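You operate a simulated robot arm through the tools that you are given. There is no shell and no other tool.

Carry out the task below with a simulated robot arm. There is one attempt and no reset: what you move stays moved.

Task
Brush the orange-banded disc in the tester's dock, then test it.
Fine: black brush, put back; blue arm down, green button, arm up; the disc stays. Set down upright: black brush.

The check looks at the end state, three seconds after you hand in, the way a careful person would. Anything else that was tipped, shoved, dropped, spilled or broken makes it a failure.

Robot
A 7-joint arm with a fingered hand, fixed in place. Base frame: the origin is at the foot of the arm, x ahead of it, y to its left, z up; the work surface is at about z = 850. Lengths are in mm, angles in degrees, forces in N, time in s.
With the tool pointing down near the work surface it reaches from about 200 to 760 mm from the base axis. Its first joint turns from -166.0 to 166.0 degrees. Payload 4 kg.
The TCP is the grasp point between the finger pads, 28 mm short of the fingertips. In the tool frame z runs along the fingers and y along their closing line. Largest opening 168 mm; the body of the gripper starts 79 mm behind the TCP. The gripper is a hand of 4 fingers: y runs from the thumb to the fingers, the wrist lies at [0, 0, -249] in the tool frame, and closing takes about 1.5 s.
Orientation is that of the tool frame in the base frame, as a unit quaternion [w, x, y, z]. With the fingers straight down and closing along the base's y, the tool's x points along the base's -x, its y along +y and its z along -z.

Tools
- The arm moves only by the tool step_arm. Its argument "series" is a list of rows, each an object (a shift or turn left out is 0, a gripper value left out holds the last) with "jaw": the finger opening in cm, from 0 to 16.8; "translation": the shift along the base's x, y, z in cm, a list of three; "rotation": the turn, a rotation vector about the base's x, y, z in degrees, a list of three. In form: [{"jaw": jaw, "translation": [x, y, z], "rotation": [rx, ry, rz]}, ...]. A call has 1 to 20 rows; each row shifts and turns the commanded pose from where the row before left it. Each row takes 0.2 s and may step no farther than 50 mm and 8.6 degrees from the row before; otherwise, or with a gripper value out of range, the whole call is refused. Where a pose cannot be reached the arm comes as near as it can. A force on the tool above 90 N (or 10 N above the force at the start of the call, whichever is more), or a blocked arm, ends the call early, and 0.2 s more pass. Each finger travels about 153 mm/s and halts on what it meets, pressing with about 27 N; the grip force reading is that of the motor and also rises with nothing between the fingers. The clock runs only during rows and for 0.2 s after the last one: add rows that do not move to give the fingers time. The reply holds the time, the measured pose of the TCP, the force on the tool along the base axes, the opening and the grip force, in the units named above and with some noise, with the torque about the TCP (base axes, N m) and any sound that the robot's microphone picked up.
- Cameras (640 x 400 px; columns grow to the right, rows downward): "scene" is fixed at [49.7, 649.9, 1624]; the picture's right is [-0.53, -0.85, 0.00], its down [-0.77, 0.48, -0.42] and it looks along [0.35, -0.22, -0.91] (base axes); focal length 352 px, centre (320, 200). "wrist" rides on the gripper at [60, -60, -110] in the tool frame; the picture's right is [0.71, 0.71, 0.00], its down [-0.56, 0.56, -0.61] and it looks along [-0.43, 0.43, 0.79] (tool axes); focal length 265 px, centre (320, 200). There is no depth. A picture from a camera that has moved, and an enlarged one, comes with that camera's place and axes in the base frame and with its lens.
- camera(camera): a new picture of that camera. The clock stands still meanwhile.
- move_column(by): slides the trunk up (or, below 0, down) by that many mm; the arm rides with it, the base frame stays. It gives what a move gives, with no picture.
- grasp_type(shape): the hand has 4 fingers and takes this shape, open, in about a second: jaw (thumb against the fingers, like two jaws); tri (thumb and two fingers); tip (a fingertip pinch); poke (one finger out to press); point (the index stretched); flat (the hand flat); cup (the hand cupped); fist (a fist). The gripper value then closes the fingers along that shape, each until it touches; the sizes above hold for jaw. It gives what a move gives, with no picture.
- inspect(camera, box): a new picture of the part [left, top, right, bottom] of that camera's present view, enlarged. The clock stands still meanwhile.
- hand_in(): hands the job in; it is judged then, once.

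Places have to be worked out from the pictures, the camera data and where the tool is seen. Open the gripper and draw the arm clear of the work before you hand the job in, unless the task says otherwise.

The tools are called as name(argument=value, ...) on one line, values as JSON. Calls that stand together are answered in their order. step_arm: Moves the arm, as the interface text tells. Its arguments: {"type":"object","properties":{"series":{"type":"array","items":{"type":"object","properties":{"jaw":{"type":"number"},"translation":{"type":"array","items":{"type":"number"}},"rotation":{"type":"array","items":{"type":"number"}}}}}},"required":["series"]} The other tools are called the same way: move_column (by) slides the trunk up or down; grasp_type (shape) gives the hand a shape; camera (camera) takes a picture; inspect (camera, box) takes an enlarged picture of a part of a camera's view; hand_in () hands the job in.

At the start:

```text
time_s: 0.0
tcp_pos: [268.1, 304.9, 1167.3]
tcp_rot: [0.0, 0.002, 1.0, 0.0]
ft_force: [-0.9, -0.2, 0.5]
wrist_torque: [0.0, 0.01, 0.03]
finger_gap: 168.0
finger_force: 0.0
shape: jaw
trunk travel left (down, up): [-525.0, 65.0]
```

scene: 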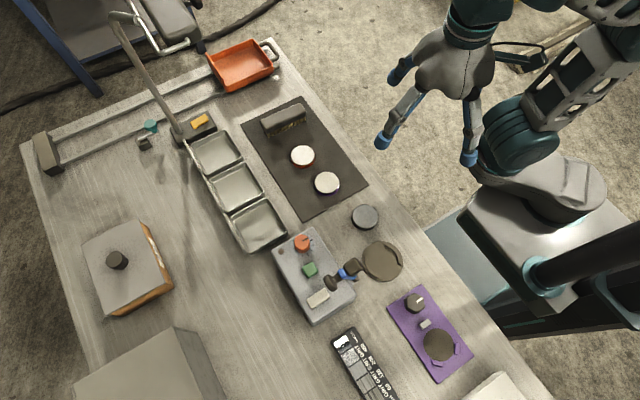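
wrist: 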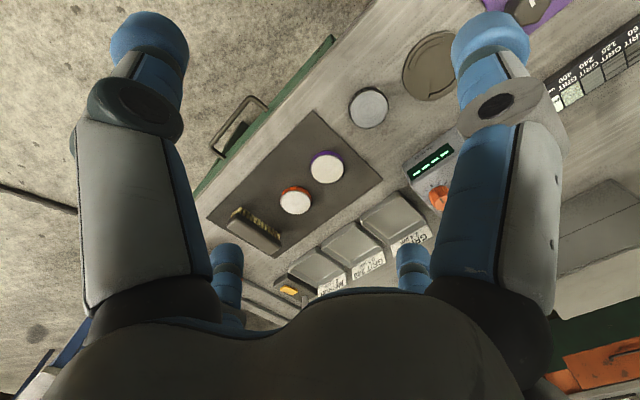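

I'll begin by looking closely at the work surface before moving anything.

inspect(camera="scene", box=[240, 90, 400, 190])

inspect(camera="scene", box=[260, 190, 420, 290])

inspect(camera="scene", box=[320, 270, 480, 370])

inspect(camera="wrist", box=[200, 60, 440, 210])

```text
4.00 times, centred on (320, 140) of scene
camera zoom: at [49.7, 649.9, 1624.0], right [-0.53, -0.85, 0.0], down [-0.77, 0.48, -0.42], along [0.35, -0.22, -0.91], focal length 1410 px, centre (320, 440)
```

zoom: 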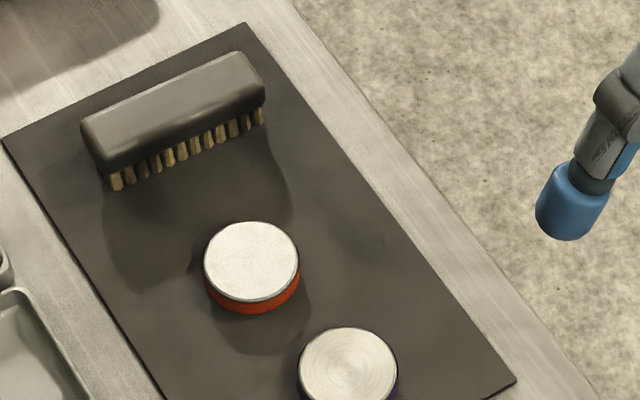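

```text
4.00 times, centred on (340, 240) of scene
camera zoom: at [49.7, 649.9, 1624.0], right [-0.53, -0.85, 0.0], down [-0.77, 0.48, -0.42], along [0.35, -0.22, -0.91], focal length 1410 px, centre (240, 40)
```

zoom: 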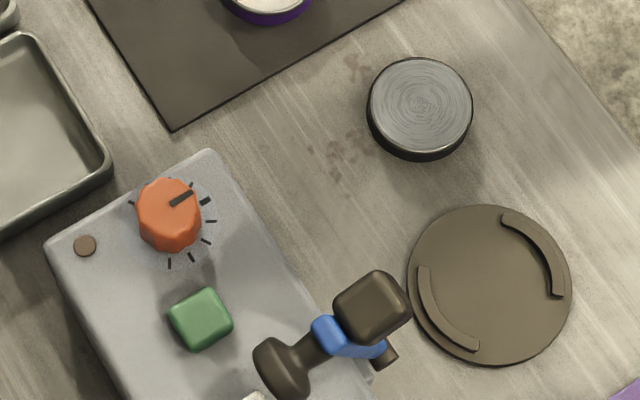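

```text
4.00 times, centred on (400, 320) of scene
camera zoom: at [49.7, 649.9, 1624.0], right [-0.53, -0.85, 0.0], down [-0.77, 0.48, -0.42], along [0.35, -0.22, -0.91], focal length 1410 px, centre (0, -280)
```

zoom: 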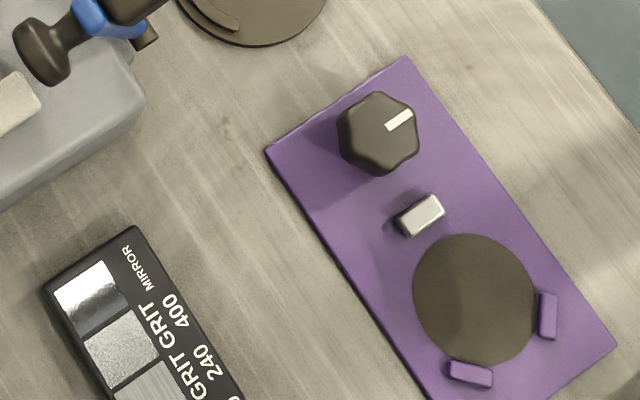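

```text
2.67 times, centred on (320, 135) of wrist
camera zoom: at [208.6, 245.0, 1276.7], right [-0.71, 0.71, 0.0], down [0.56, 0.56, 0.61], along [0.44, 0.43, -0.79], focal length 708 px, centre (320, 373)
```

zoom: 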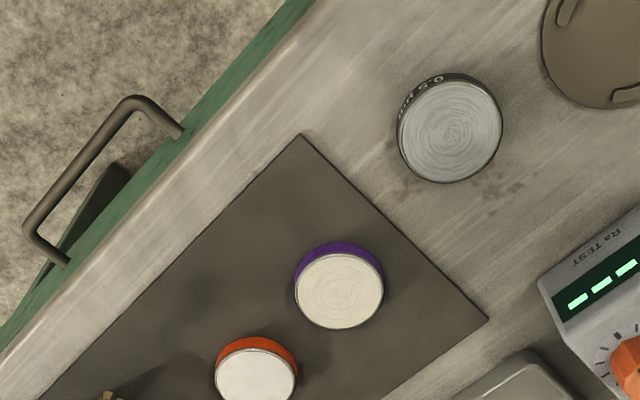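

The mat holds a brush on its bristles, an orange-banded disc and a purple-banded disc. The grey "Ra TEST" box with a round dock beside it is the tester. I'll check the other areas for any other brush and details of the tester's arm.

inspect(camera="scene", box=[100, 60, 260, 160])

inspect(camera="scene", box=[290, 235, 370, 285])

inspect(camera="scene", box=[60, 200, 220, 300])

inspect(camera="wrist", box=[380, 0, 640, 162])

```text
4.00 times, centred on (180, 110) of scene
camera zoom: at [49.7, 649.9, 1624.0], right [-0.53, -0.85, 0.0], down [-0.77, 0.48, -0.42], along [0.35, -0.22, -0.91], focal length 1410 px, centre (880, 560)
```

zoom: 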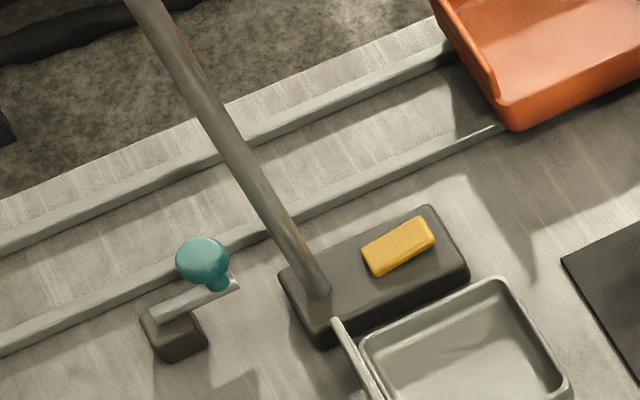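

```text
8.00 times, centred on (330, 260) of scene
camera zoom: at [49.7, 649.9, 1624.0], right [-0.53, -0.85, 0.0], down [-0.77, 0.48, -0.42], along [0.35, -0.22, -0.91], focal length 2820 px, centre (240, -280)
```

zoom: 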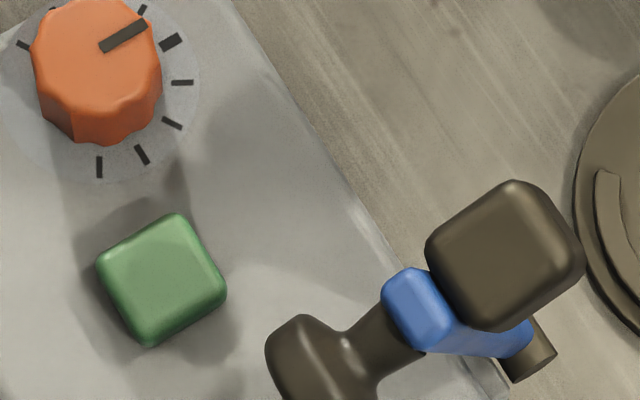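

```text
4.00 times, centred on (140, 250) of scene
camera zoom: at [49.7, 649.9, 1624.0], right [-0.53, -0.85, 0.0], down [-0.77, 0.48, -0.42], along [0.35, -0.22, -0.91], focal length 1410 px, centre (1040, 0)
```

zoom: 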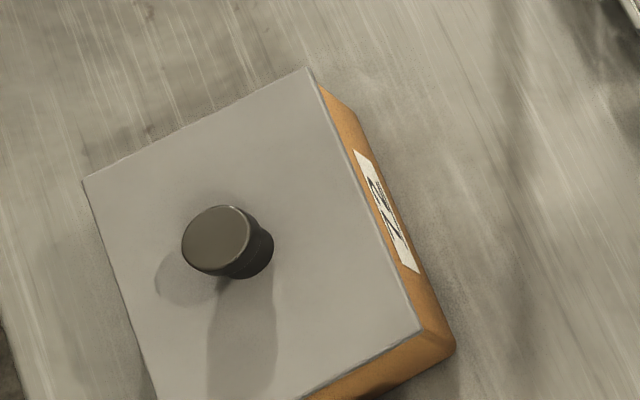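

```text
2.46 times, centred on (510, 81) of wrist
camera zoom: at [208.6, 245.0, 1276.7], right [-0.71, 0.71, 0.0], down [0.56, 0.56, 0.61], along [0.44, 0.43, -0.79], focal length 653 px, centre (-148, 493)
```

zoom: 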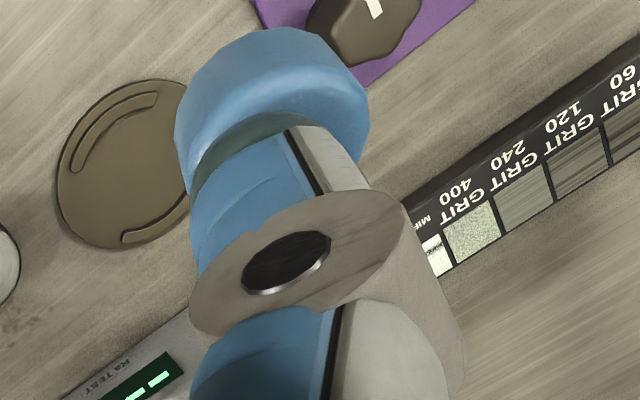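

No other brush is visible, so the "black brush" is the one on the mat. I'll move the hand high over the tester so the wrist camera gets an oblique view of the arm and dock.

step_arm(series=[{"translation": [-3.3, 1.7, -1.0]}, {"translation": [-3.3, 1.7, -1.0]}, {"translation": [-3.3, 1.7, -1.0]}, {"translation": [-3.3, 1.7, -1.0]}, {"translation": [-3.4, 1.7, -1.0]}, {"translation": [-3.4, 1.8, -1.1]}, {}])

camera(camera="wrist")

camera(camera="scene")

```text
time_s: 1.6
tcp_pos: [68.4, 407.6, 1105.7]
tcp_rot: [0.001, 0.001, 1.0, 0.0]
ft_force: [-0.7, 0.9, 0.8]
wrist_torque: [0.01, -0.03, 0.01]
finger_gap: 167.8
finger_force: 0.1
shape: jaw
trunk travel left (down, up): [-525.0, 65.0]
```

```text
taken
camera wrist: at [8.6, 347.8, 1214.7], right [-0.71, 0.71, 0.0], down [0.56, 0.56, 0.61], along [0.44, 0.43, -0.79], focal length 265 px, centre (320, 200)
```

wrist: 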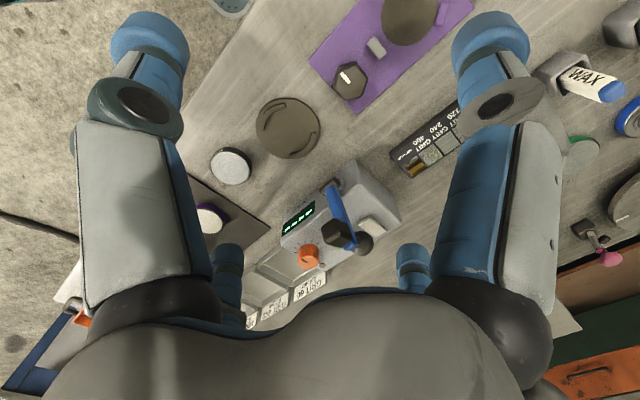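

```text
taken
```

scene: 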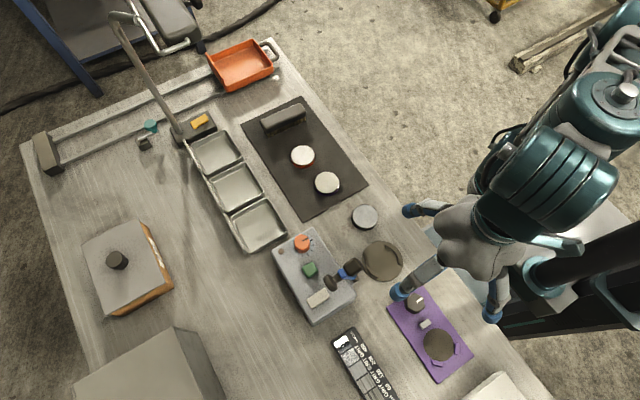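

inspect(camera="wrist", box=[250, 140, 410, 280])

inspect(camera="wrist", box=[190, 80, 350, 190])

```text
2.86 times, centred on (330, 210) of wrist
camera zoom: at [8.6, 347.8, 1214.7], right [-0.71, 0.71, 0.0], down [0.56, 0.56, 0.61], along [0.44, 0.43, -0.79], focal length 758 px, centre (291, 171)
```

zoom: 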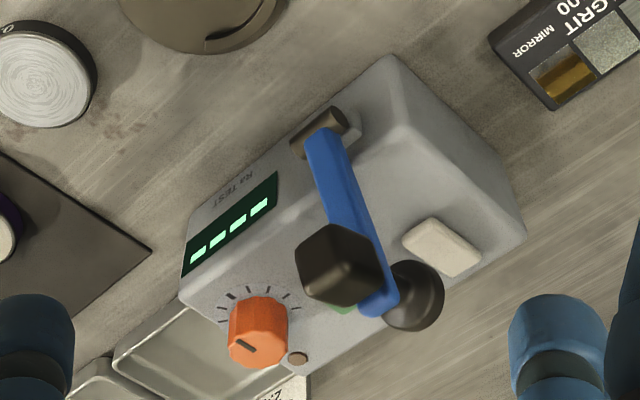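

```text
3.64 times, centred on (270, 135) of wrist
camera zoom: at [8.6, 347.8, 1214.7], right [-0.71, 0.71, 0.0], down [0.56, 0.56, 0.61], along [0.44, 0.43, -0.79], focal length 965 px, centre (502, 436)
```

zoom: 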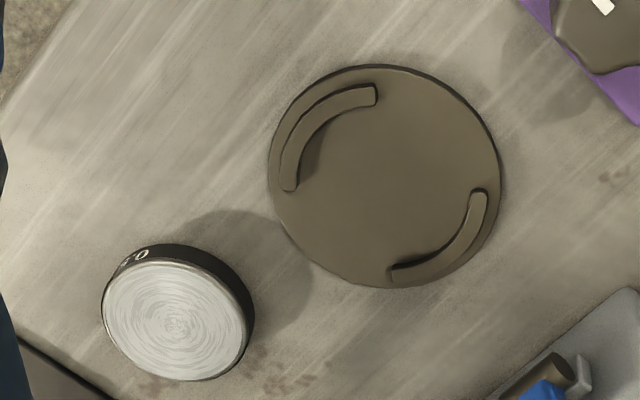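

The tester's arm appears to be up: hinge near (147, 509, 907), knob near (152, 564, 980), head near (150, 517, 993). The dock is centred near (146, 426). Next I'll partly close the hand in free air to see how the fingers move in "jaw".

step_arm(series=[{"jaw": 5}, {"jaw": 5}, {"jaw": 5}, {"jaw": 5}, {"jaw": 5}, {"jaw": 5}])

camera(camera="wrist")

inspect(camera="scene", box=[360, 150, 560, 330])

```text
time_s: 3.0
tcp_pos: [67.8, 407.4, 1104.7]
tcp_rot: [0.0, -0.001, 1.0, 0.0]
ft_force: [0.1, 0.0, -0.1]
wrist_torque: [0.02, 0.02, -0.01]
finger_gap: 50.3
finger_force: 0.2
shape: jaw
trunk travel left (down, up): [-525.0, 65.0]
```

```text
taken
camera wrist: at [9.0, 347.6, 1214.7], right [-0.71, 0.71, 0.0], down [0.56, 0.56, 0.61], along [0.44, 0.43, -0.79], focal length 265 px, centre (320, 200)
```

wrist: 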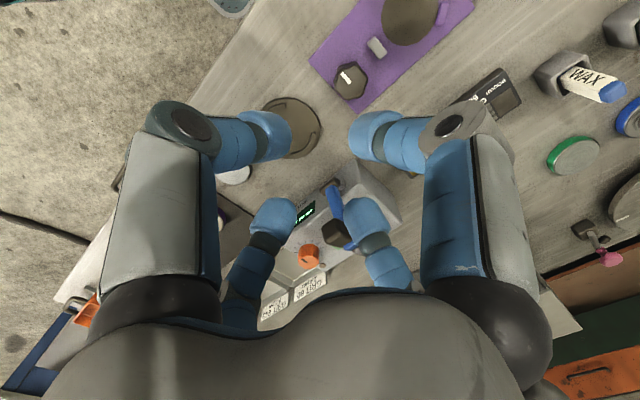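

```text
2.22 times, centred on (460, 240) of scene
camera zoom: at [49.7, 649.9, 1624.0], right [-0.53, -0.85, 0.0], down [-0.77, 0.48, -0.42], along [0.35, -0.22, -0.91], focal length 783 px, centre (9, 111)
```

zoom: 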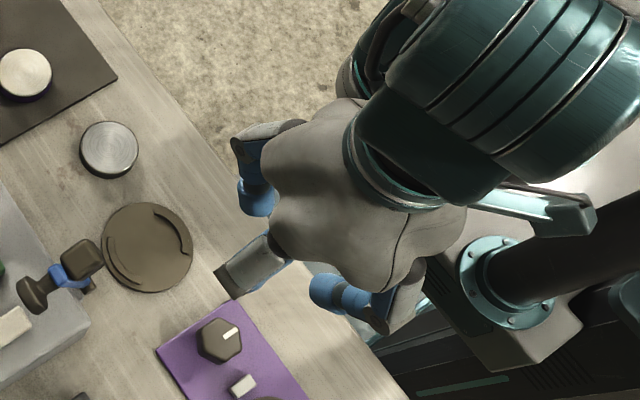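

In "jaw" all four fingers close radially in a cross. I'll test the "tip" and "tri" shapes in free air to see which fingers move.

grasp_type(shape="tip")

camera(camera="wrist")

inspect(camera="scene", box=[360, 150, 560, 330])

```text
time_s: 3.9
tcp_pos: [66.9, 407.4, 1106.4]
tcp_rot: [0.0, 0.0, 1.0, 0.0]
ft_force: [-0.5, 0.0, 0.0]
wrist_torque: [-0.04, 0.01, 0.0]
finger_gap: 167.9
finger_force: 0.1
shape: tip
trunk travel left (down, up): [-525.0, 65.0]
```

```text
taken
camera wrist: at [9.1, 347.6, 1214.7], right [-0.71, 0.71, 0.0], down [0.56, 0.56, 0.61], along [0.44, 0.43, -0.79], focal length 265 px, centre (320, 200)
```

wrist: 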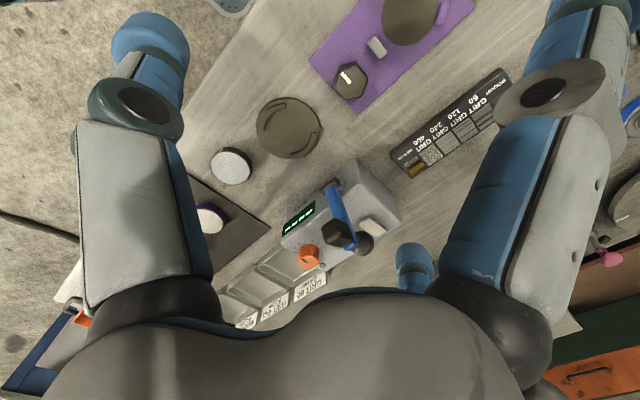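

```text
2.22 times, centred on (460, 240) of scene
camera zoom: at [49.7, 649.9, 1624.0], right [-0.53, -0.85, 0.0], down [-0.77, 0.48, -0.42], along [0.35, -0.22, -0.91], focal length 783 px, centre (9, 111)
```

zoom: 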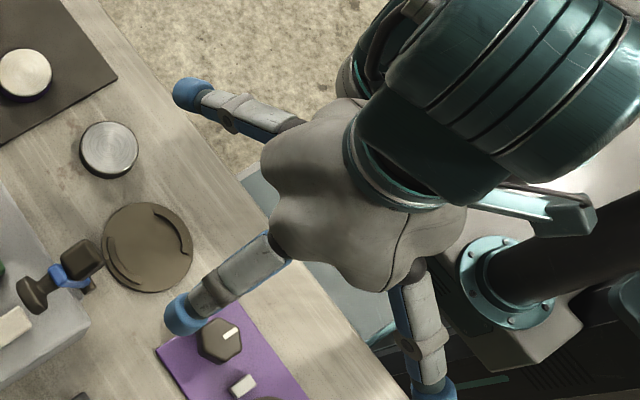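

"Tip" leaves the thumb (−y) and +y finger as a two-finger pinch and splays the ±x fingers wide. That could foul the tester's arm, so I'll return to "jaw" and move over the mat to view the disc and brush up close.

grasp_type(shape="jaw")

step_arm(series=[{"translation": [4.6, -0.5, -0.5]}, {"translation": [4.6, -0.5, -0.5]}, {"translation": [4.6, -0.5, -1]}, {"translation": [4.6, -0.5, -1]}, {"translation": [4.6, -0.5, -2]}, {"translation": [4.6, -0.5, -2]}, {"translation": [4.6, -0.5, -2]}, {"translation": [0.4, 0, -2]}, {}])

camera(camera="wrist")

```text
time_s: 4.8
tcp_pos: [67.3, 407.1, 1106.5]
tcp_rot: [0.0, -0.001, 1.0, -0.001]
ft_force: [-0.4, -0.8, -0.3]
wrist_torque: [0.01, 0.04, 0.02]
finger_gap: 168.0
finger_force: 0.2
shape: jaw
trunk travel left (down, up): [-525.0, 65.0]
```

```text
refused: row 5 steps farther than a row can; nothing moved
```

```text
taken
camera wrist: at [9.1, 347.6, 1214.7], right [-0.71, 0.71, 0.0], down [0.56, 0.56, 0.61], along [0.44, 0.43, -0.79], focal length 265 px, centre (320, 200)
```

wrist: 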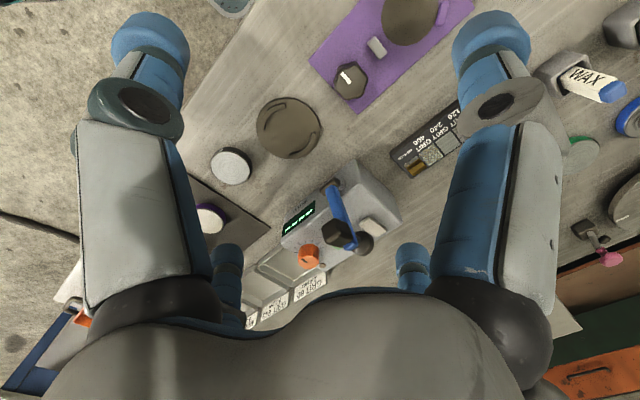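

The call was refused because one step was slightly over 50 mm. I'll resend it with smaller steps.

step_arm(series=[{"translation": [4.5, -0.5, 0]}, {"translation": [4.5, -0.5, -1]}, {"translation": [4.5, -0.5, -1]}, {"translation": [4.5, -0.5, -1]}, {"translation": [4.5, -0.5, -1.5]}, {"translation": [4.5, -0.5, -1.5]}, {"translation": [4.5, -0.5, -1.5]}, {"translation": [1.0, 0, -2.5]}, {}])

camera(camera="wrist")

camera(camera="scene")

```text
time_s: 6.8
tcp_pos: [393.3, 372.8, 1006.1]
tcp_rot: [0.0, 0.0, 1.0, 0.001]
ft_force: [0.4, 1.0, 0.3]
wrist_torque: [-0.03, 0.03, 0.0]
finger_gap: 168.0
finger_force: 0.0
shape: jaw
trunk travel left (down, up): [-525.0, 65.0]
```

```text
taken
camera wrist: at [335.2, 312.6, 1114.6], right [-0.71, 0.71, 0.0], down [0.56, 0.56, 0.61], along [0.43, 0.43, -0.79], focal length 265 px, centre (320, 200)
```

wrist: 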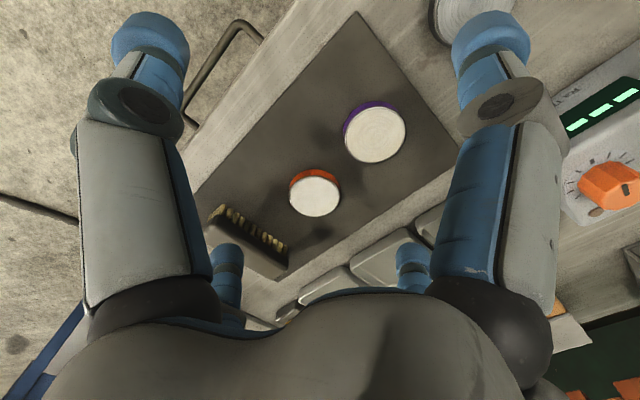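

```text
taken
```

scene: 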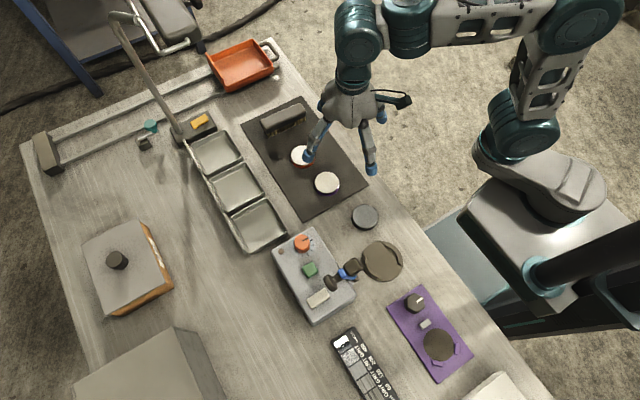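

inspect(camera="wrist", box=[190, 90, 430, 240])

inspect(camera="wrist", box=[190, 160, 350, 280])

```text
2.67 times, centred on (310, 165) of wrist
camera zoom: at [335.2, 312.6, 1114.6], right [-0.71, 0.71, 0.0], down [0.56, 0.56, 0.61], along [0.43, 0.43, -0.79], focal length 708 px, centre (347, 293)
```

zoom: 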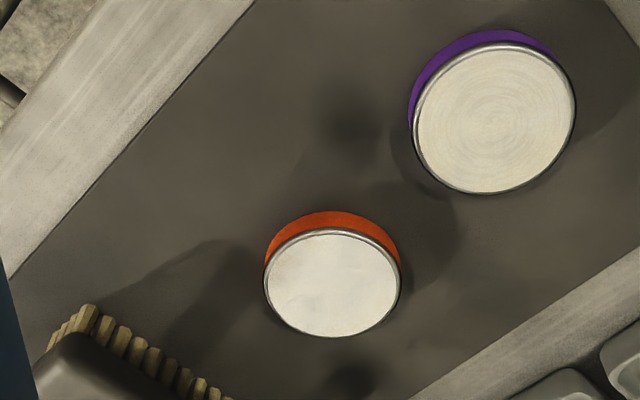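

```text
3.33 times, centred on (270, 220) of wrist
camera zoom: at [335.2, 312.6, 1114.6], right [-0.71, 0.71, 0.0], down [0.56, 0.56, 0.61], along [0.43, 0.43, -0.79], focal length 885 px, centre (487, 133)
```

zoom: 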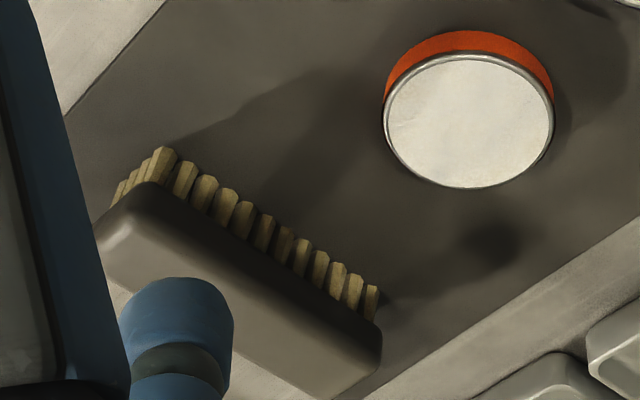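

From two views the orange disc's top centre is at about (468, 438.5, 868), about 59 mm across and 15 mm high, and the brush is behind it near (578, 430). I'll yaw the hand 45° so the fingers clear the brush here and the tester's arm later, set the opening to 9 cm, and move above the disc.

step_arm(series=[{"jaw": 9, "translation": [1.25, 1.1, -0.5], "rotation": [0, 0, 7.5]}, {"translation": [1.25, 1.1, -0.5], "rotation": [0, 0, 7.5]}, {"translation": [1.25, 1.1, -0.5], "rotation": [0, 0, 7.5]}, {"translation": [1.25, 1.1, -0.5], "rotation": [0, 0, 7.5]}, {"translation": [1.25, 1.1, -0.5], "rotation": [0, 0, 7.5]}, {"translation": [1.22, 1.07, -0.5], "rotation": [0, 0, 7.5]}, {}])

camera(camera="wrist")

camera(camera="scene")

```text
time_s: 8.4
tcp_pos: [468.5, 439.1, 977.7]
tcp_rot: [0.0, -0.384, 0.923, 0.0]
ft_force: [0.1, -0.3, -0.9]
wrist_torque: [-0.01, 0.01, 0.01]
finger_gap: 90.6
finger_force: 0.0
shape: jaw
trunk travel left (down, up): [-525.0, 65.0]
```

```text
taken
camera wrist: at [470.4, 354.5, 1086.3], right [-1.0, 0.0, 0.0], down [0.0, 0.79, 0.61], along [0.0, 0.61, -0.79], focal length 265 px, centre (320, 200)
```

wrist: 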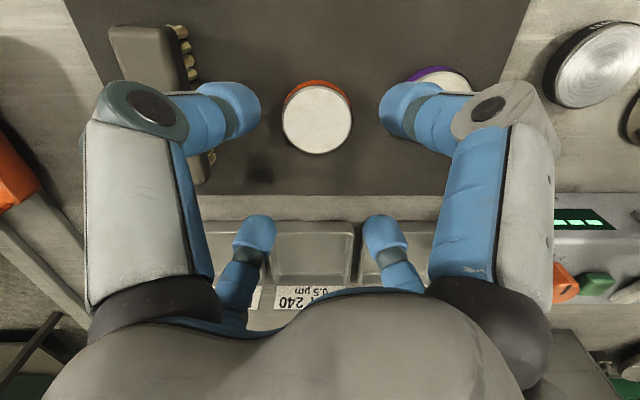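

```text
taken
```

scene: 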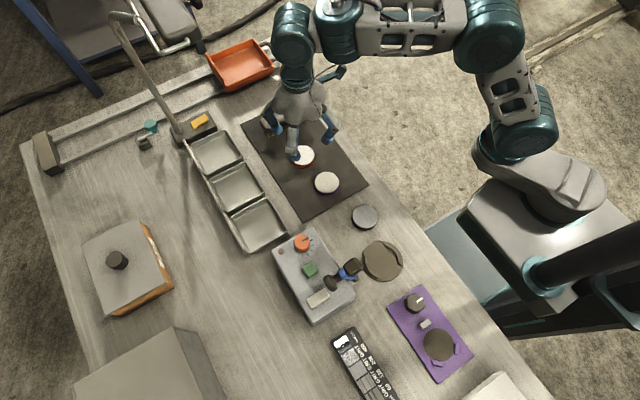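

The disc sits about 2.5 mm to +x and 1 mm to −y of the hand axis. I'll correct that and descend until the fingertips are just above the disc's top level.

step_arm(series=[{"translation": [0.25, -0.1, -2]}, {"translation": [0, 0, -2.5]}, {"translation": [0, 0, -2.5]}, {}])

camera(camera="wrist")

inspect(camera="scene", box=[240, 80, 400, 220])

```text
time_s: 9.4
tcp_pos: [470.7, 438.7, 905.3]
tcp_rot: [0.0, -0.383, 0.924, 0.0]
ft_force: [-0.1, -0.9, -0.9]
wrist_torque: [0.02, 0.01, -0.02]
finger_gap: 90.5
finger_force: 0.0
shape: jaw
trunk travel left (down, up): [-525.0, 65.0]
```

```text
taken
camera wrist: at [472.4, 353.2, 1014.7], right [-1.0, 0.0, 0.0], down [0.0, 0.79, 0.61], along [0.0, 0.61, -0.79], focal length 265 px, centre (320, 200)
```

wrist: 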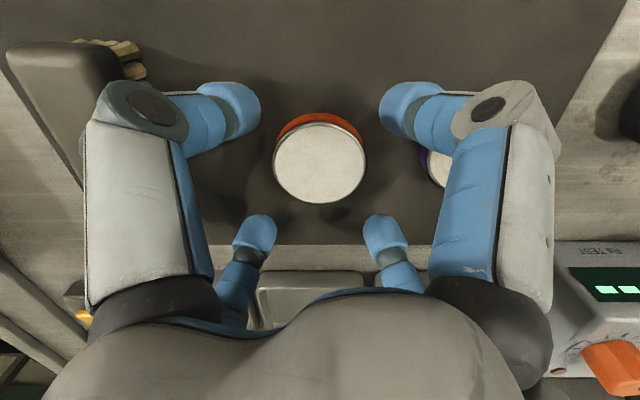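

```text
2.86 times, centred on (320, 150) of scene
camera zoom: at [49.7, 649.9, 1624.0], right [-0.53, -0.85, 0.0], down [-0.77, 0.48, -0.42], along [0.35, -0.22, -0.91], focal length 1007 px, centre (320, 343)
```

zoom: 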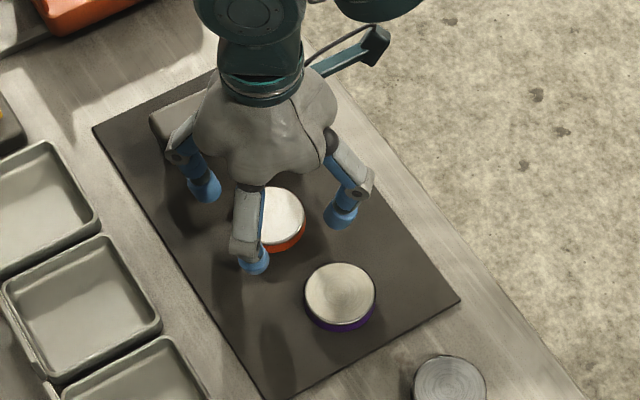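

The disc is within 2 mm of the hand axis. I'll shift y by −1.5 mm and descend toward the mat, watching the force to learn where the fingertips really are.

step_arm(series=[{"translation": [0.05, -0.15, -1.0]}, {"translation": [0, 0, -1.0]}, {}])

inspect(camera="scene", box=[260, 110, 360, 190])

camera(camera="wrist")

```text
time_s: 10.2
tcp_pos: [471.2, 436.3, 887.2]
tcp_rot: [0.0, -0.381, 0.925, -0.001]
ft_force: [-0.5, -0.2, -0.5]
wrist_torque: [0.04, 0.0, 0.03]
finger_gap: 90.4
finger_force: 0.0
shape: jaw
trunk travel left (down, up): [-525.0, 65.0]
```

```text
5.00 times, centred on (310, 150) of scene
camera zoom: at [49.7, 649.9, 1624.0], right [-0.53, -0.85, 0.0], down [-0.77, 0.48, -0.42], along [0.35, -0.22, -0.91], focal length 1762 px, centre (370, 450)
```

zoom: 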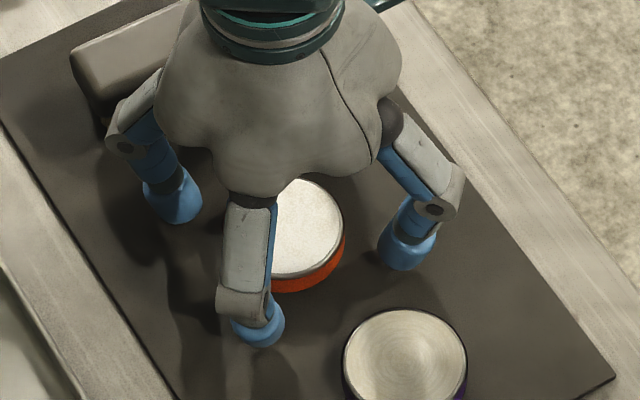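

```text
taken
camera wrist: at [472.6, 352.2, 996.2], right [-1.0, 0.0, 0.0], down [0.0, 0.79, 0.61], along [0.0, 0.61, -0.79], focal length 265 px, centre (320, 200)
```

wrist: 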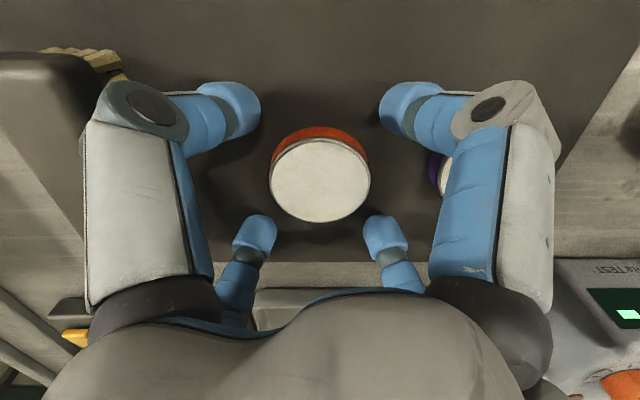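

The disc is centred between the fingers and there's no contact yet at z = 887. I'll step down gently to find the mat with the fingertips.

step_arm(series=[{"translation": [0, 0, -0.3]}, {}])

step_arm(series=[{"translation": [0, 0, -0.2]}, {}])

```text
time_s: 10.8
tcp_pos: [470.8, 437.5, 883.2]
tcp_rot: [0.0, -0.383, 0.924, 0.0]
ft_force: [0.2, -0.3, -0.8]
wrist_torque: [-0.03, -0.02, -0.01]
finger_gap: 90.5
finger_force: 0.0
shape: jaw
trunk travel left (down, up): [-525.0, 65.0]
```

```text
time_s: 11.4
tcp_pos: [470.0, 437.0, 882.4]
tcp_rot: [0.001, -0.382, 0.924, 0.0]
ft_force: [1.2, -0.3, 6.1]
wrist_torque: [-0.06, 0.03, 0.05]
finger_gap: 90.7
finger_force: 0.0
shape: jaw
trunk travel left (down, up): [-525.0, 65.0]
```

Contact at TCP z ≈ 882 (6 N), so fingertips are about 29 mm below the TCP. I'll rise 7 mm so the tips hold the disc's upper half, leaving room for the dock's low fences, and close.

step_arm(series=[{"translation": [0, 0, 0.7]}, {}, {"jaw": 7}, {"jaw": 6.5}, {"jaw": 5}, {"jaw": 5}, {"jaw": 5}, {"jaw": 5}, {"jaw": 5}])

camera(camera="wrist")

inspect(camera="scene", box=[260, 110, 360, 190])

```text
time_s: 13.4
tcp_pos: [469.8, 435.6, 888.9]
tcp_rot: [0.0, -0.383, 0.924, 0.0]
ft_force: [-0.4, -0.3, 0.2]
wrist_torque: [0.01, 0.0, 0.01]
finger_gap: 51.7
finger_force: 27.4
shape: jaw
trunk travel left (down, up): [-525.0, 65.0]
```

```text
taken
camera wrist: at [471.9, 351.3, 997.9], right [-1.0, 0.0, 0.0], down [0.0, 0.79, 0.61], along [0.0, 0.61, -0.79], focal length 265 px, centre (320, 200)
```

wrist: 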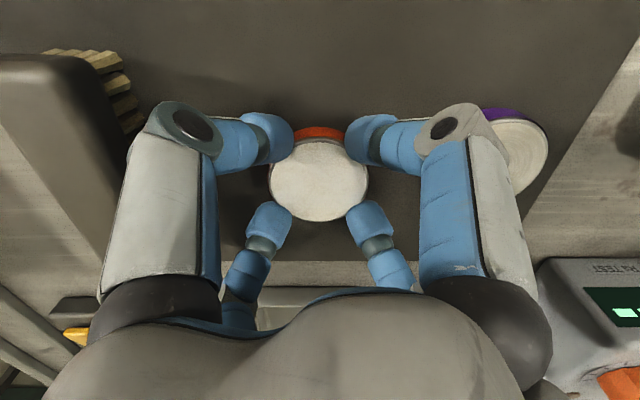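

```text
5.00 times, centred on (310, 150) of scene
camera zoom: at [49.7, 649.9, 1624.0], right [-0.53, -0.85, 0.0], down [-0.77, 0.48, -0.42], along [0.35, -0.22, -0.91], focal length 1762 px, centre (370, 450)
```

zoom: 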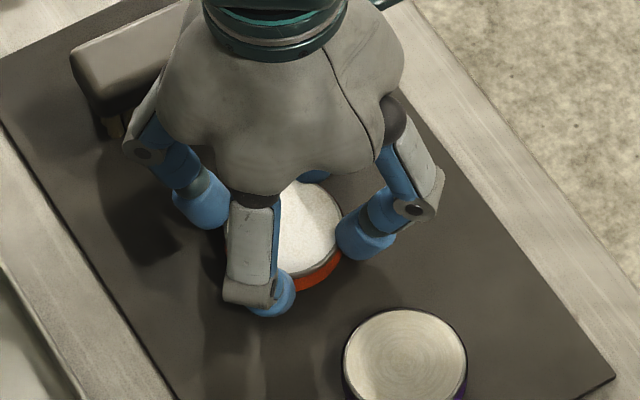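

All four fingers have stopped on the disc at 27 N. I'll lift a little and verify that it comes along.

step_arm(series=[{"translation": [0, 0, 0.5]}, {"translation": [0, 0, 1.0]}, {"translation": [0, 0, 1.5]}, {}])

camera(camera="wrist")

inspect(camera="scene", box=[260, 110, 360, 190])

```text
time_s: 14.4
tcp_pos: [472.6, 436.6, 918.0]
tcp_rot: [-0.001, -0.381, 0.924, 0.0]
ft_force: [0.5, 0.4, -3.4]
wrist_torque: [-0.01, 0.02, -0.01]
finger_gap: 51.3
finger_force: 26.3
shape: jaw
trunk travel left (down, up): [-525.0, 65.0]
```

```text
taken
camera wrist: at [473.4, 351.6, 1026.6], right [-1.0, 0.0, 0.0], down [0.0, 0.79, 0.61], along [0.0, 0.61, -0.79], focal length 265 px, centre (320, 200)
```

wrist: 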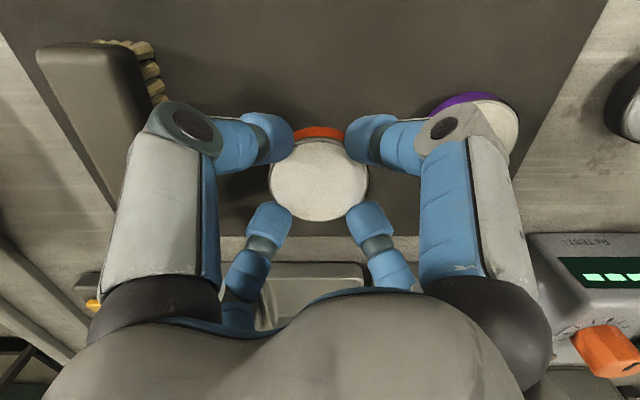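

```text
5.00 times, centred on (310, 150) of scene
camera zoom: at [49.7, 649.9, 1624.0], right [-0.53, -0.85, 0.0], down [-0.77, 0.48, -0.42], along [0.35, -0.22, -0.91], focal length 1762 px, centre (370, 450)
```

zoom: 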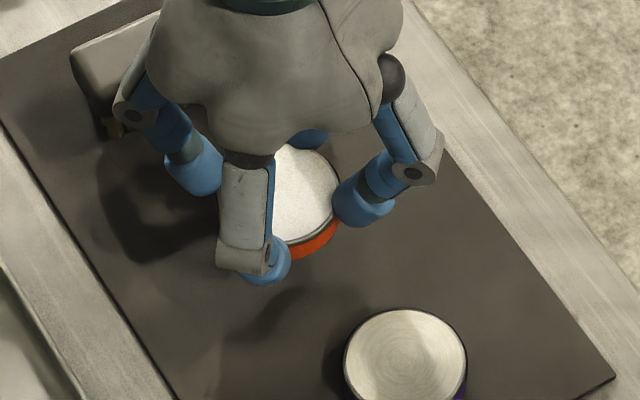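

The disc is held (about 3.4 N) and centred in the hand. I'll raise it and carry it to hover near the dock, staying a bit to −y of the tester's arm.

step_arm(series=[{"translation": [0, 0, 4]}, {"translation": [-2, -0.3, 4]}, {"translation": [-4.5, -0.3, 0]}, {"translation": [-4.5, -0.3, 0]}, {"translation": [-4.5, -0.3, 0]}, {"translation": [-4.5, -0.3, 0]}, {"translation": [-4.5, -0.3, 0]}, {"translation": [-4.5, -0.3, 0]}, {"translation": [-3, -0.2, 0]}, {}])

camera(camera="wrist")

camera(camera="scene")

```text
time_s: 16.6
tcp_pos: [151.8, 411.5, 998.8]
tcp_rot: [0.0, -0.382, 0.924, -0.001]
ft_force: [-0.5, 0.0, -3.5]
wrist_torque: [-0.02, 0.0, -0.03]
finger_gap: 51.5
finger_force: 26.9
shape: jaw
trunk travel left (down, up): [-525.0, 65.0]
```

```text
taken
camera wrist: at [153.2, 326.9, 1108.3], right [-1.0, 0.0, 0.0], down [0.0, 0.79, 0.61], along [0.0, 0.61, -0.79], focal length 265 px, centre (320, 200)
```

wrist: 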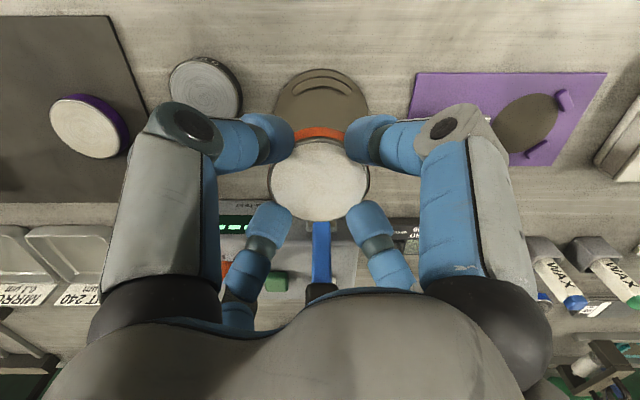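

```text
taken
```

scene: 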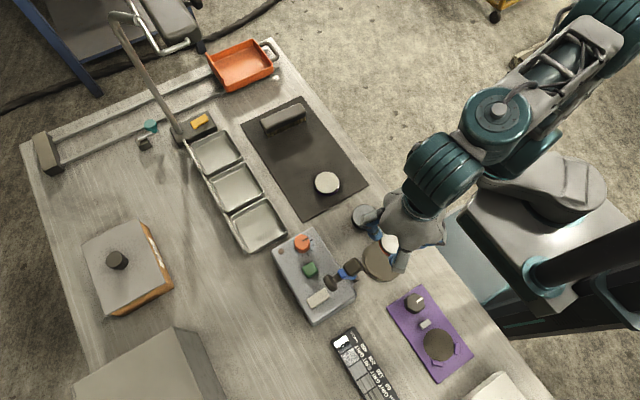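

inspect(camera="wrist", box=[240, 50, 400, 150])

inspect(camera="wrist", box=[260, 190, 380, 310])

inspect(camera="scene", box=[300, 200, 460, 310])

```text
4.00 times, centred on (320, 100) of wrist
camera zoom: at [153.2, 326.9, 1108.3], right [-1.0, 0.0, 0.0], down [0.0, 0.79, 0.61], along [0.0, 0.61, -0.79], focal length 1062 px, centre (320, 600)
```

zoom: 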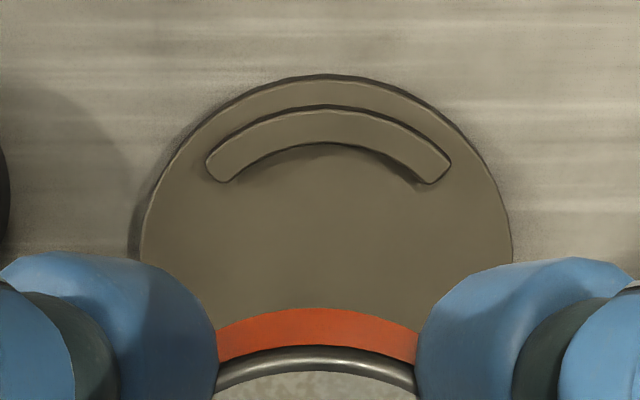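

```text
3.33 times, centred on (320, 250) of wrist
camera zoom: at [153.2, 326.9, 1108.3], right [-1.0, 0.0, 0.0], down [0.0, 0.79, 0.61], along [0.0, 0.61, -0.79], focal length 885 px, centre (320, 33)
```

zoom: 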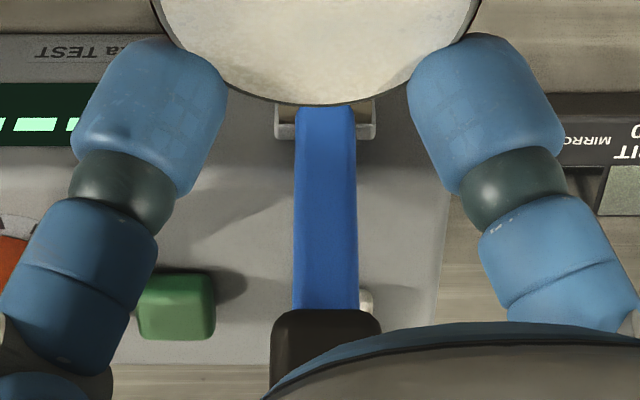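

```text
3.64 times, centred on (380, 255) of scene
camera zoom: at [49.7, 649.9, 1624.0], right [-0.53, -0.85, 0.0], down [-0.77, 0.48, -0.42], along [0.35, -0.22, -0.91], focal length 1282 px, centre (102, 0)
```

zoom: 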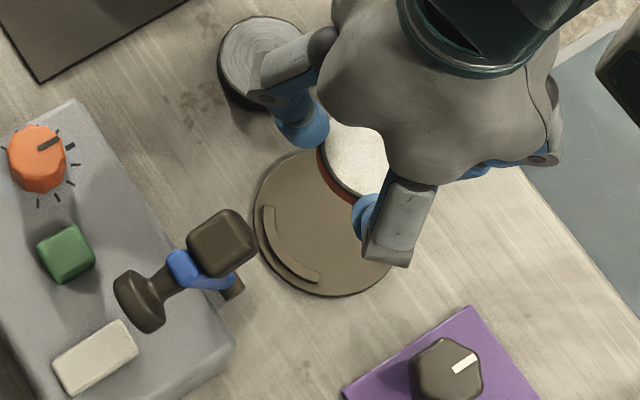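

I need precise alignment since the fence clearance looks like only 1–3 mm. I'll zoom on the held disc to get its exact position in the hand.

inspect(camera="wrist", box=[250, 115, 390, 230])

```text
3.48 times, centred on (320, 172) of wrist
camera zoom: at [153.2, 326.9, 1108.3], right [-1.0, 0.0, 0.0], down [0.0, 0.79, 0.61], along [0.0, 0.61, -0.79], focal length 923 px, centre (320, 296)
```

zoom: 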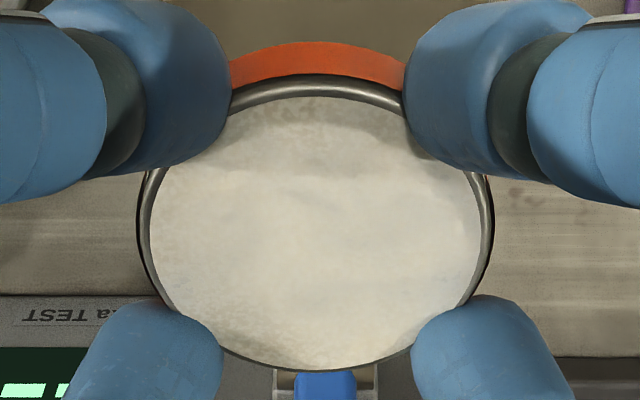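

The held disc is at about (154.0, 414.1) and the dock centre at about (151.2, 422.0) in the same image, so I shift (−2.8, +7.9) mm. Then I'll lower to about 15 mm above the fences and re-check.

step_arm(series=[{"translation": [-0.28, 0.79, 0]}, {"translation": [0, 0, -3]}, {"translation": [0, 0, -3]}, {"translation": [0, 0, -2.5]}, {}])

camera(camera="wrist")

inspect(camera="wrist", box=[240, 80, 400, 240])

inspect(camera="scene", box=[320, 210, 440, 300])

```text
time_s: 17.8
tcp_pos: [148.2, 419.7, 914.7]
tcp_rot: [0.0, -0.383, 0.924, 0.001]
ft_force: [-0.2, -0.3, -2.9]
wrist_torque: [-0.02, 0.02, -0.02]
finger_gap: 51.3
finger_force: 27.2
shape: jaw
trunk travel left (down, up): [-525.0, 65.0]
```

```text
taken
camera wrist: at [149.5, 335.0, 1022.6], right [-1.0, 0.0, 0.0], down [0.0, 0.79, 0.61], along [0.0, 0.61, -0.79], focal length 265 px, centre (320, 200)
```

wrist: 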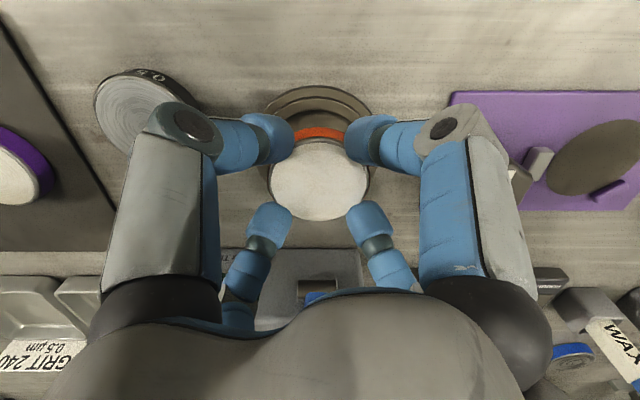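

```text
2.50 times, centred on (320, 160) of wrist
camera zoom: at [149.5, 335.0, 1022.6], right [-1.0, 0.0, 0.0], down [0.0, 0.79, 0.61], along [0.0, 0.61, -0.79], focal length 664 px, centre (320, 300)
```

zoom: 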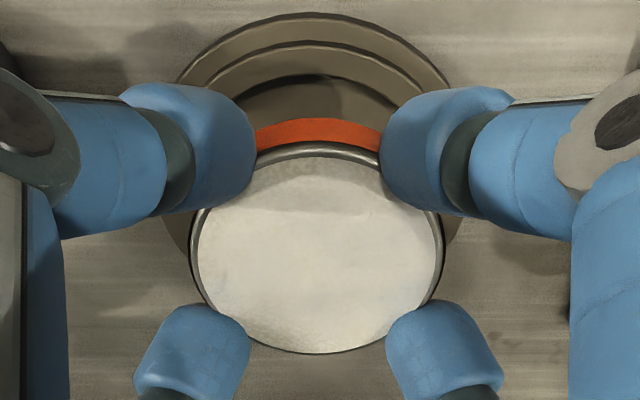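

```text
4.44 times, centred on (380, 255) of scene
camera zoom: at [49.7, 649.9, 1624.0], right [-0.53, -0.85, 0.0], down [-0.77, 0.48, -0.42], along [0.35, -0.22, -0.91], focal length 1567 px, centre (53, -44)
```

zoom: 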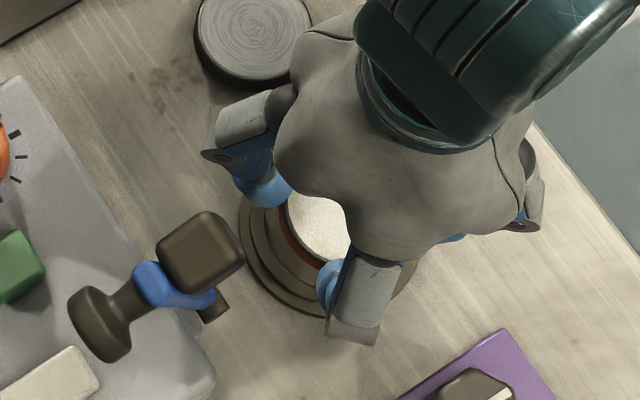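

The disc is aligned to within about 0.6 mm of the dock centre in both axes. I'll apply the tiny correction and lower 20 mm, then step down gently until the disc's weight is taken up.

step_arm(series=[{"translation": [0.06, -0.06, -1.0]}, {"translation": [0, 0, -1.0]}, {}])

inspect(camera="wrist", box=[240, 80, 400, 240])

inspect(camera="scene", box=[320, 210, 440, 300])

```text
time_s: 18.6
tcp_pos: [149.4, 419.3, 893.8]
tcp_rot: [0.0, -0.382, 0.924, 0.0]
ft_force: [-0.3, 0.0, -3.3]
wrist_torque: [-0.04, 0.0, -0.04]
finger_gap: 51.3
finger_force: 27.2
shape: jaw
trunk travel left (down, up): [-525.0, 65.0]
```

```text
2.50 times, centred on (320, 160) of wrist
camera zoom: at [150.5, 334.0, 1002.6], right [-1.0, 0.0, 0.0], down [0.0, 0.79, 0.61], along [0.0, 0.61, -0.79], focal length 664 px, centre (320, 300)
```

zoom: 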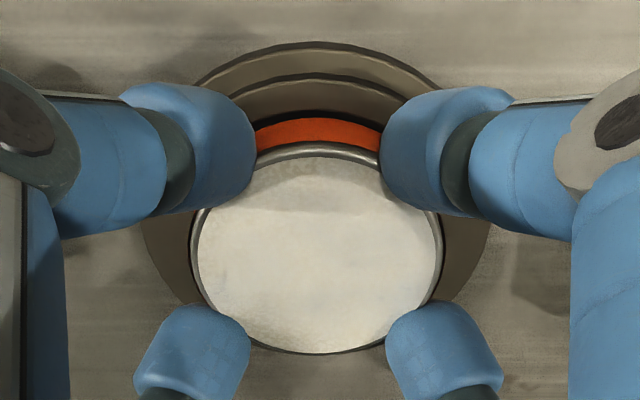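

```text
4.44 times, centred on (380, 255) of scene
camera zoom: at [49.7, 649.9, 1624.0], right [-0.53, -0.85, 0.0], down [-0.77, 0.48, -0.42], along [0.35, -0.22, -0.91], focal length 1567 px, centre (53, -44)
```

zoom: 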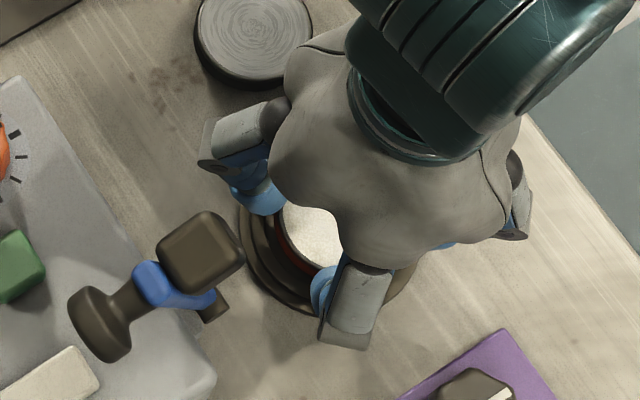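

Alignment still looks centred. I'll lower in 1–2 mm steps and watch the force.

step_arm(series=[{"translation": [0, 0, -0.2]}, {}])

step_arm(series=[{"translation": [0, 0, -0.15]}, {}])

```text
time_s: 19.2
tcp_pos: [148.6, 419.6, 891.5]
tcp_rot: [-0.001, -0.382, 0.924, 0.0]
ft_force: [1.0, -0.7, -4.0]
wrist_torque: [-0.02, -0.01, 0.01]
finger_gap: 51.5
finger_force: 26.6
shape: jaw
trunk travel left (down, up): [-525.0, 65.0]
```

```text
time_s: 19.8
tcp_pos: [148.2, 419.9, 889.8]
tcp_rot: [0.0, -0.383, 0.924, 0.0]
ft_force: [-0.1, -1.9, 2.3]
wrist_torque: [-0.02, 0.02, 0.0]
finger_gap: 51.4
finger_force: 26.9
shape: jaw
trunk travel left (down, up): [-525.0, 65.0]
```

The load changed from −3.5 N to +2.3 N at z ≈ 890, which matches the disc bottom reaching the dock plate. I'll check the picture before releasing.

inspect(camera="wrist", box=[260, 90, 380, 230])

inspect(camera="scene", box=[345, 225, 425, 290])

```text
2.86 times, centred on (320, 160) of wrist
camera zoom: at [150.1, 335.1, 998.9], right [-1.0, 0.0, 0.0], down [0.0, 0.79, 0.61], along [0.0, 0.61, -0.79], focal length 758 px, centre (320, 314)
```

zoom: 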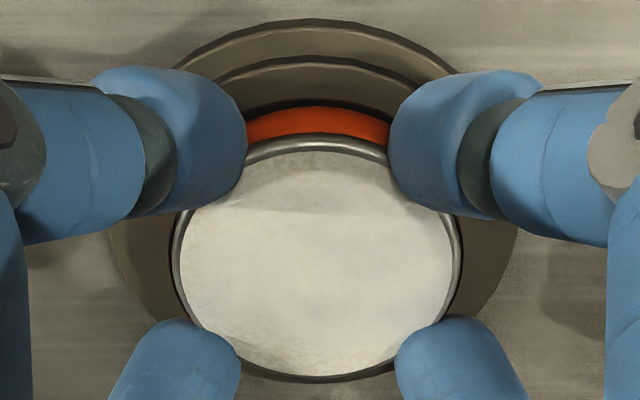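

```text
6.15 times, centred on (385, 258) of scene
camera zoom: at [49.7, 649.9, 1624.0], right [-0.53, -0.85, 0.0], down [-0.77, 0.48, -0.42], along [0.35, -0.22, -0.91], focal length 2169 px, centre (-80, -154)
```

zoom: 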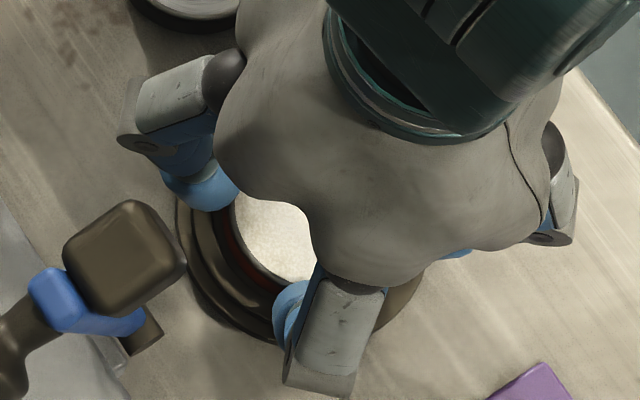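

The disc is nested between the fences. I'll open gently to release it and rise straight up.

step_arm(series=[{"jaw": 5.8}, {"jaw": 6.6}, {"jaw": 7.6}, {"jaw": 8.6}, {}, {}])

inspect(camera="wrist", box=[240, 80, 400, 240])

```text
time_s: 21.2
tcp_pos: [148.0, 418.9, 891.1]
tcp_rot: [0.0, -0.383, 0.924, 0.0]
ft_force: [-0.4, 0.2, 0.3]
wrist_torque: [0.02, 0.01, -0.04]
finger_gap: 85.4
finger_force: 0.2
shape: jaw
trunk travel left (down, up): [-525.0, 65.0]
```

```text
2.50 times, centred on (320, 160) of wrist
camera zoom: at [149.9, 335.2, 998.7], right [-1.0, 0.0, 0.0], down [0.0, 0.79, 0.61], along [0.0, 0.61, -0.79], focal length 664 px, centre (320, 300)
```

zoom: 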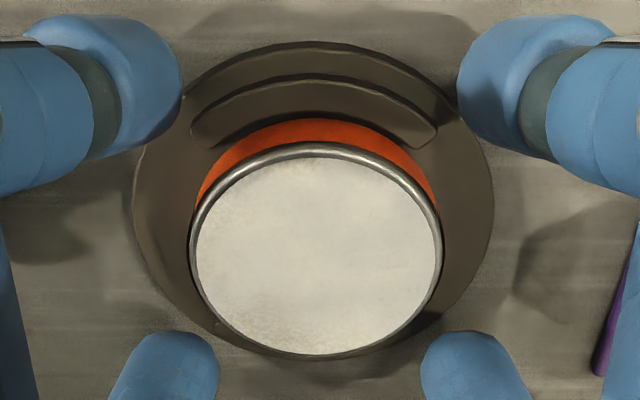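

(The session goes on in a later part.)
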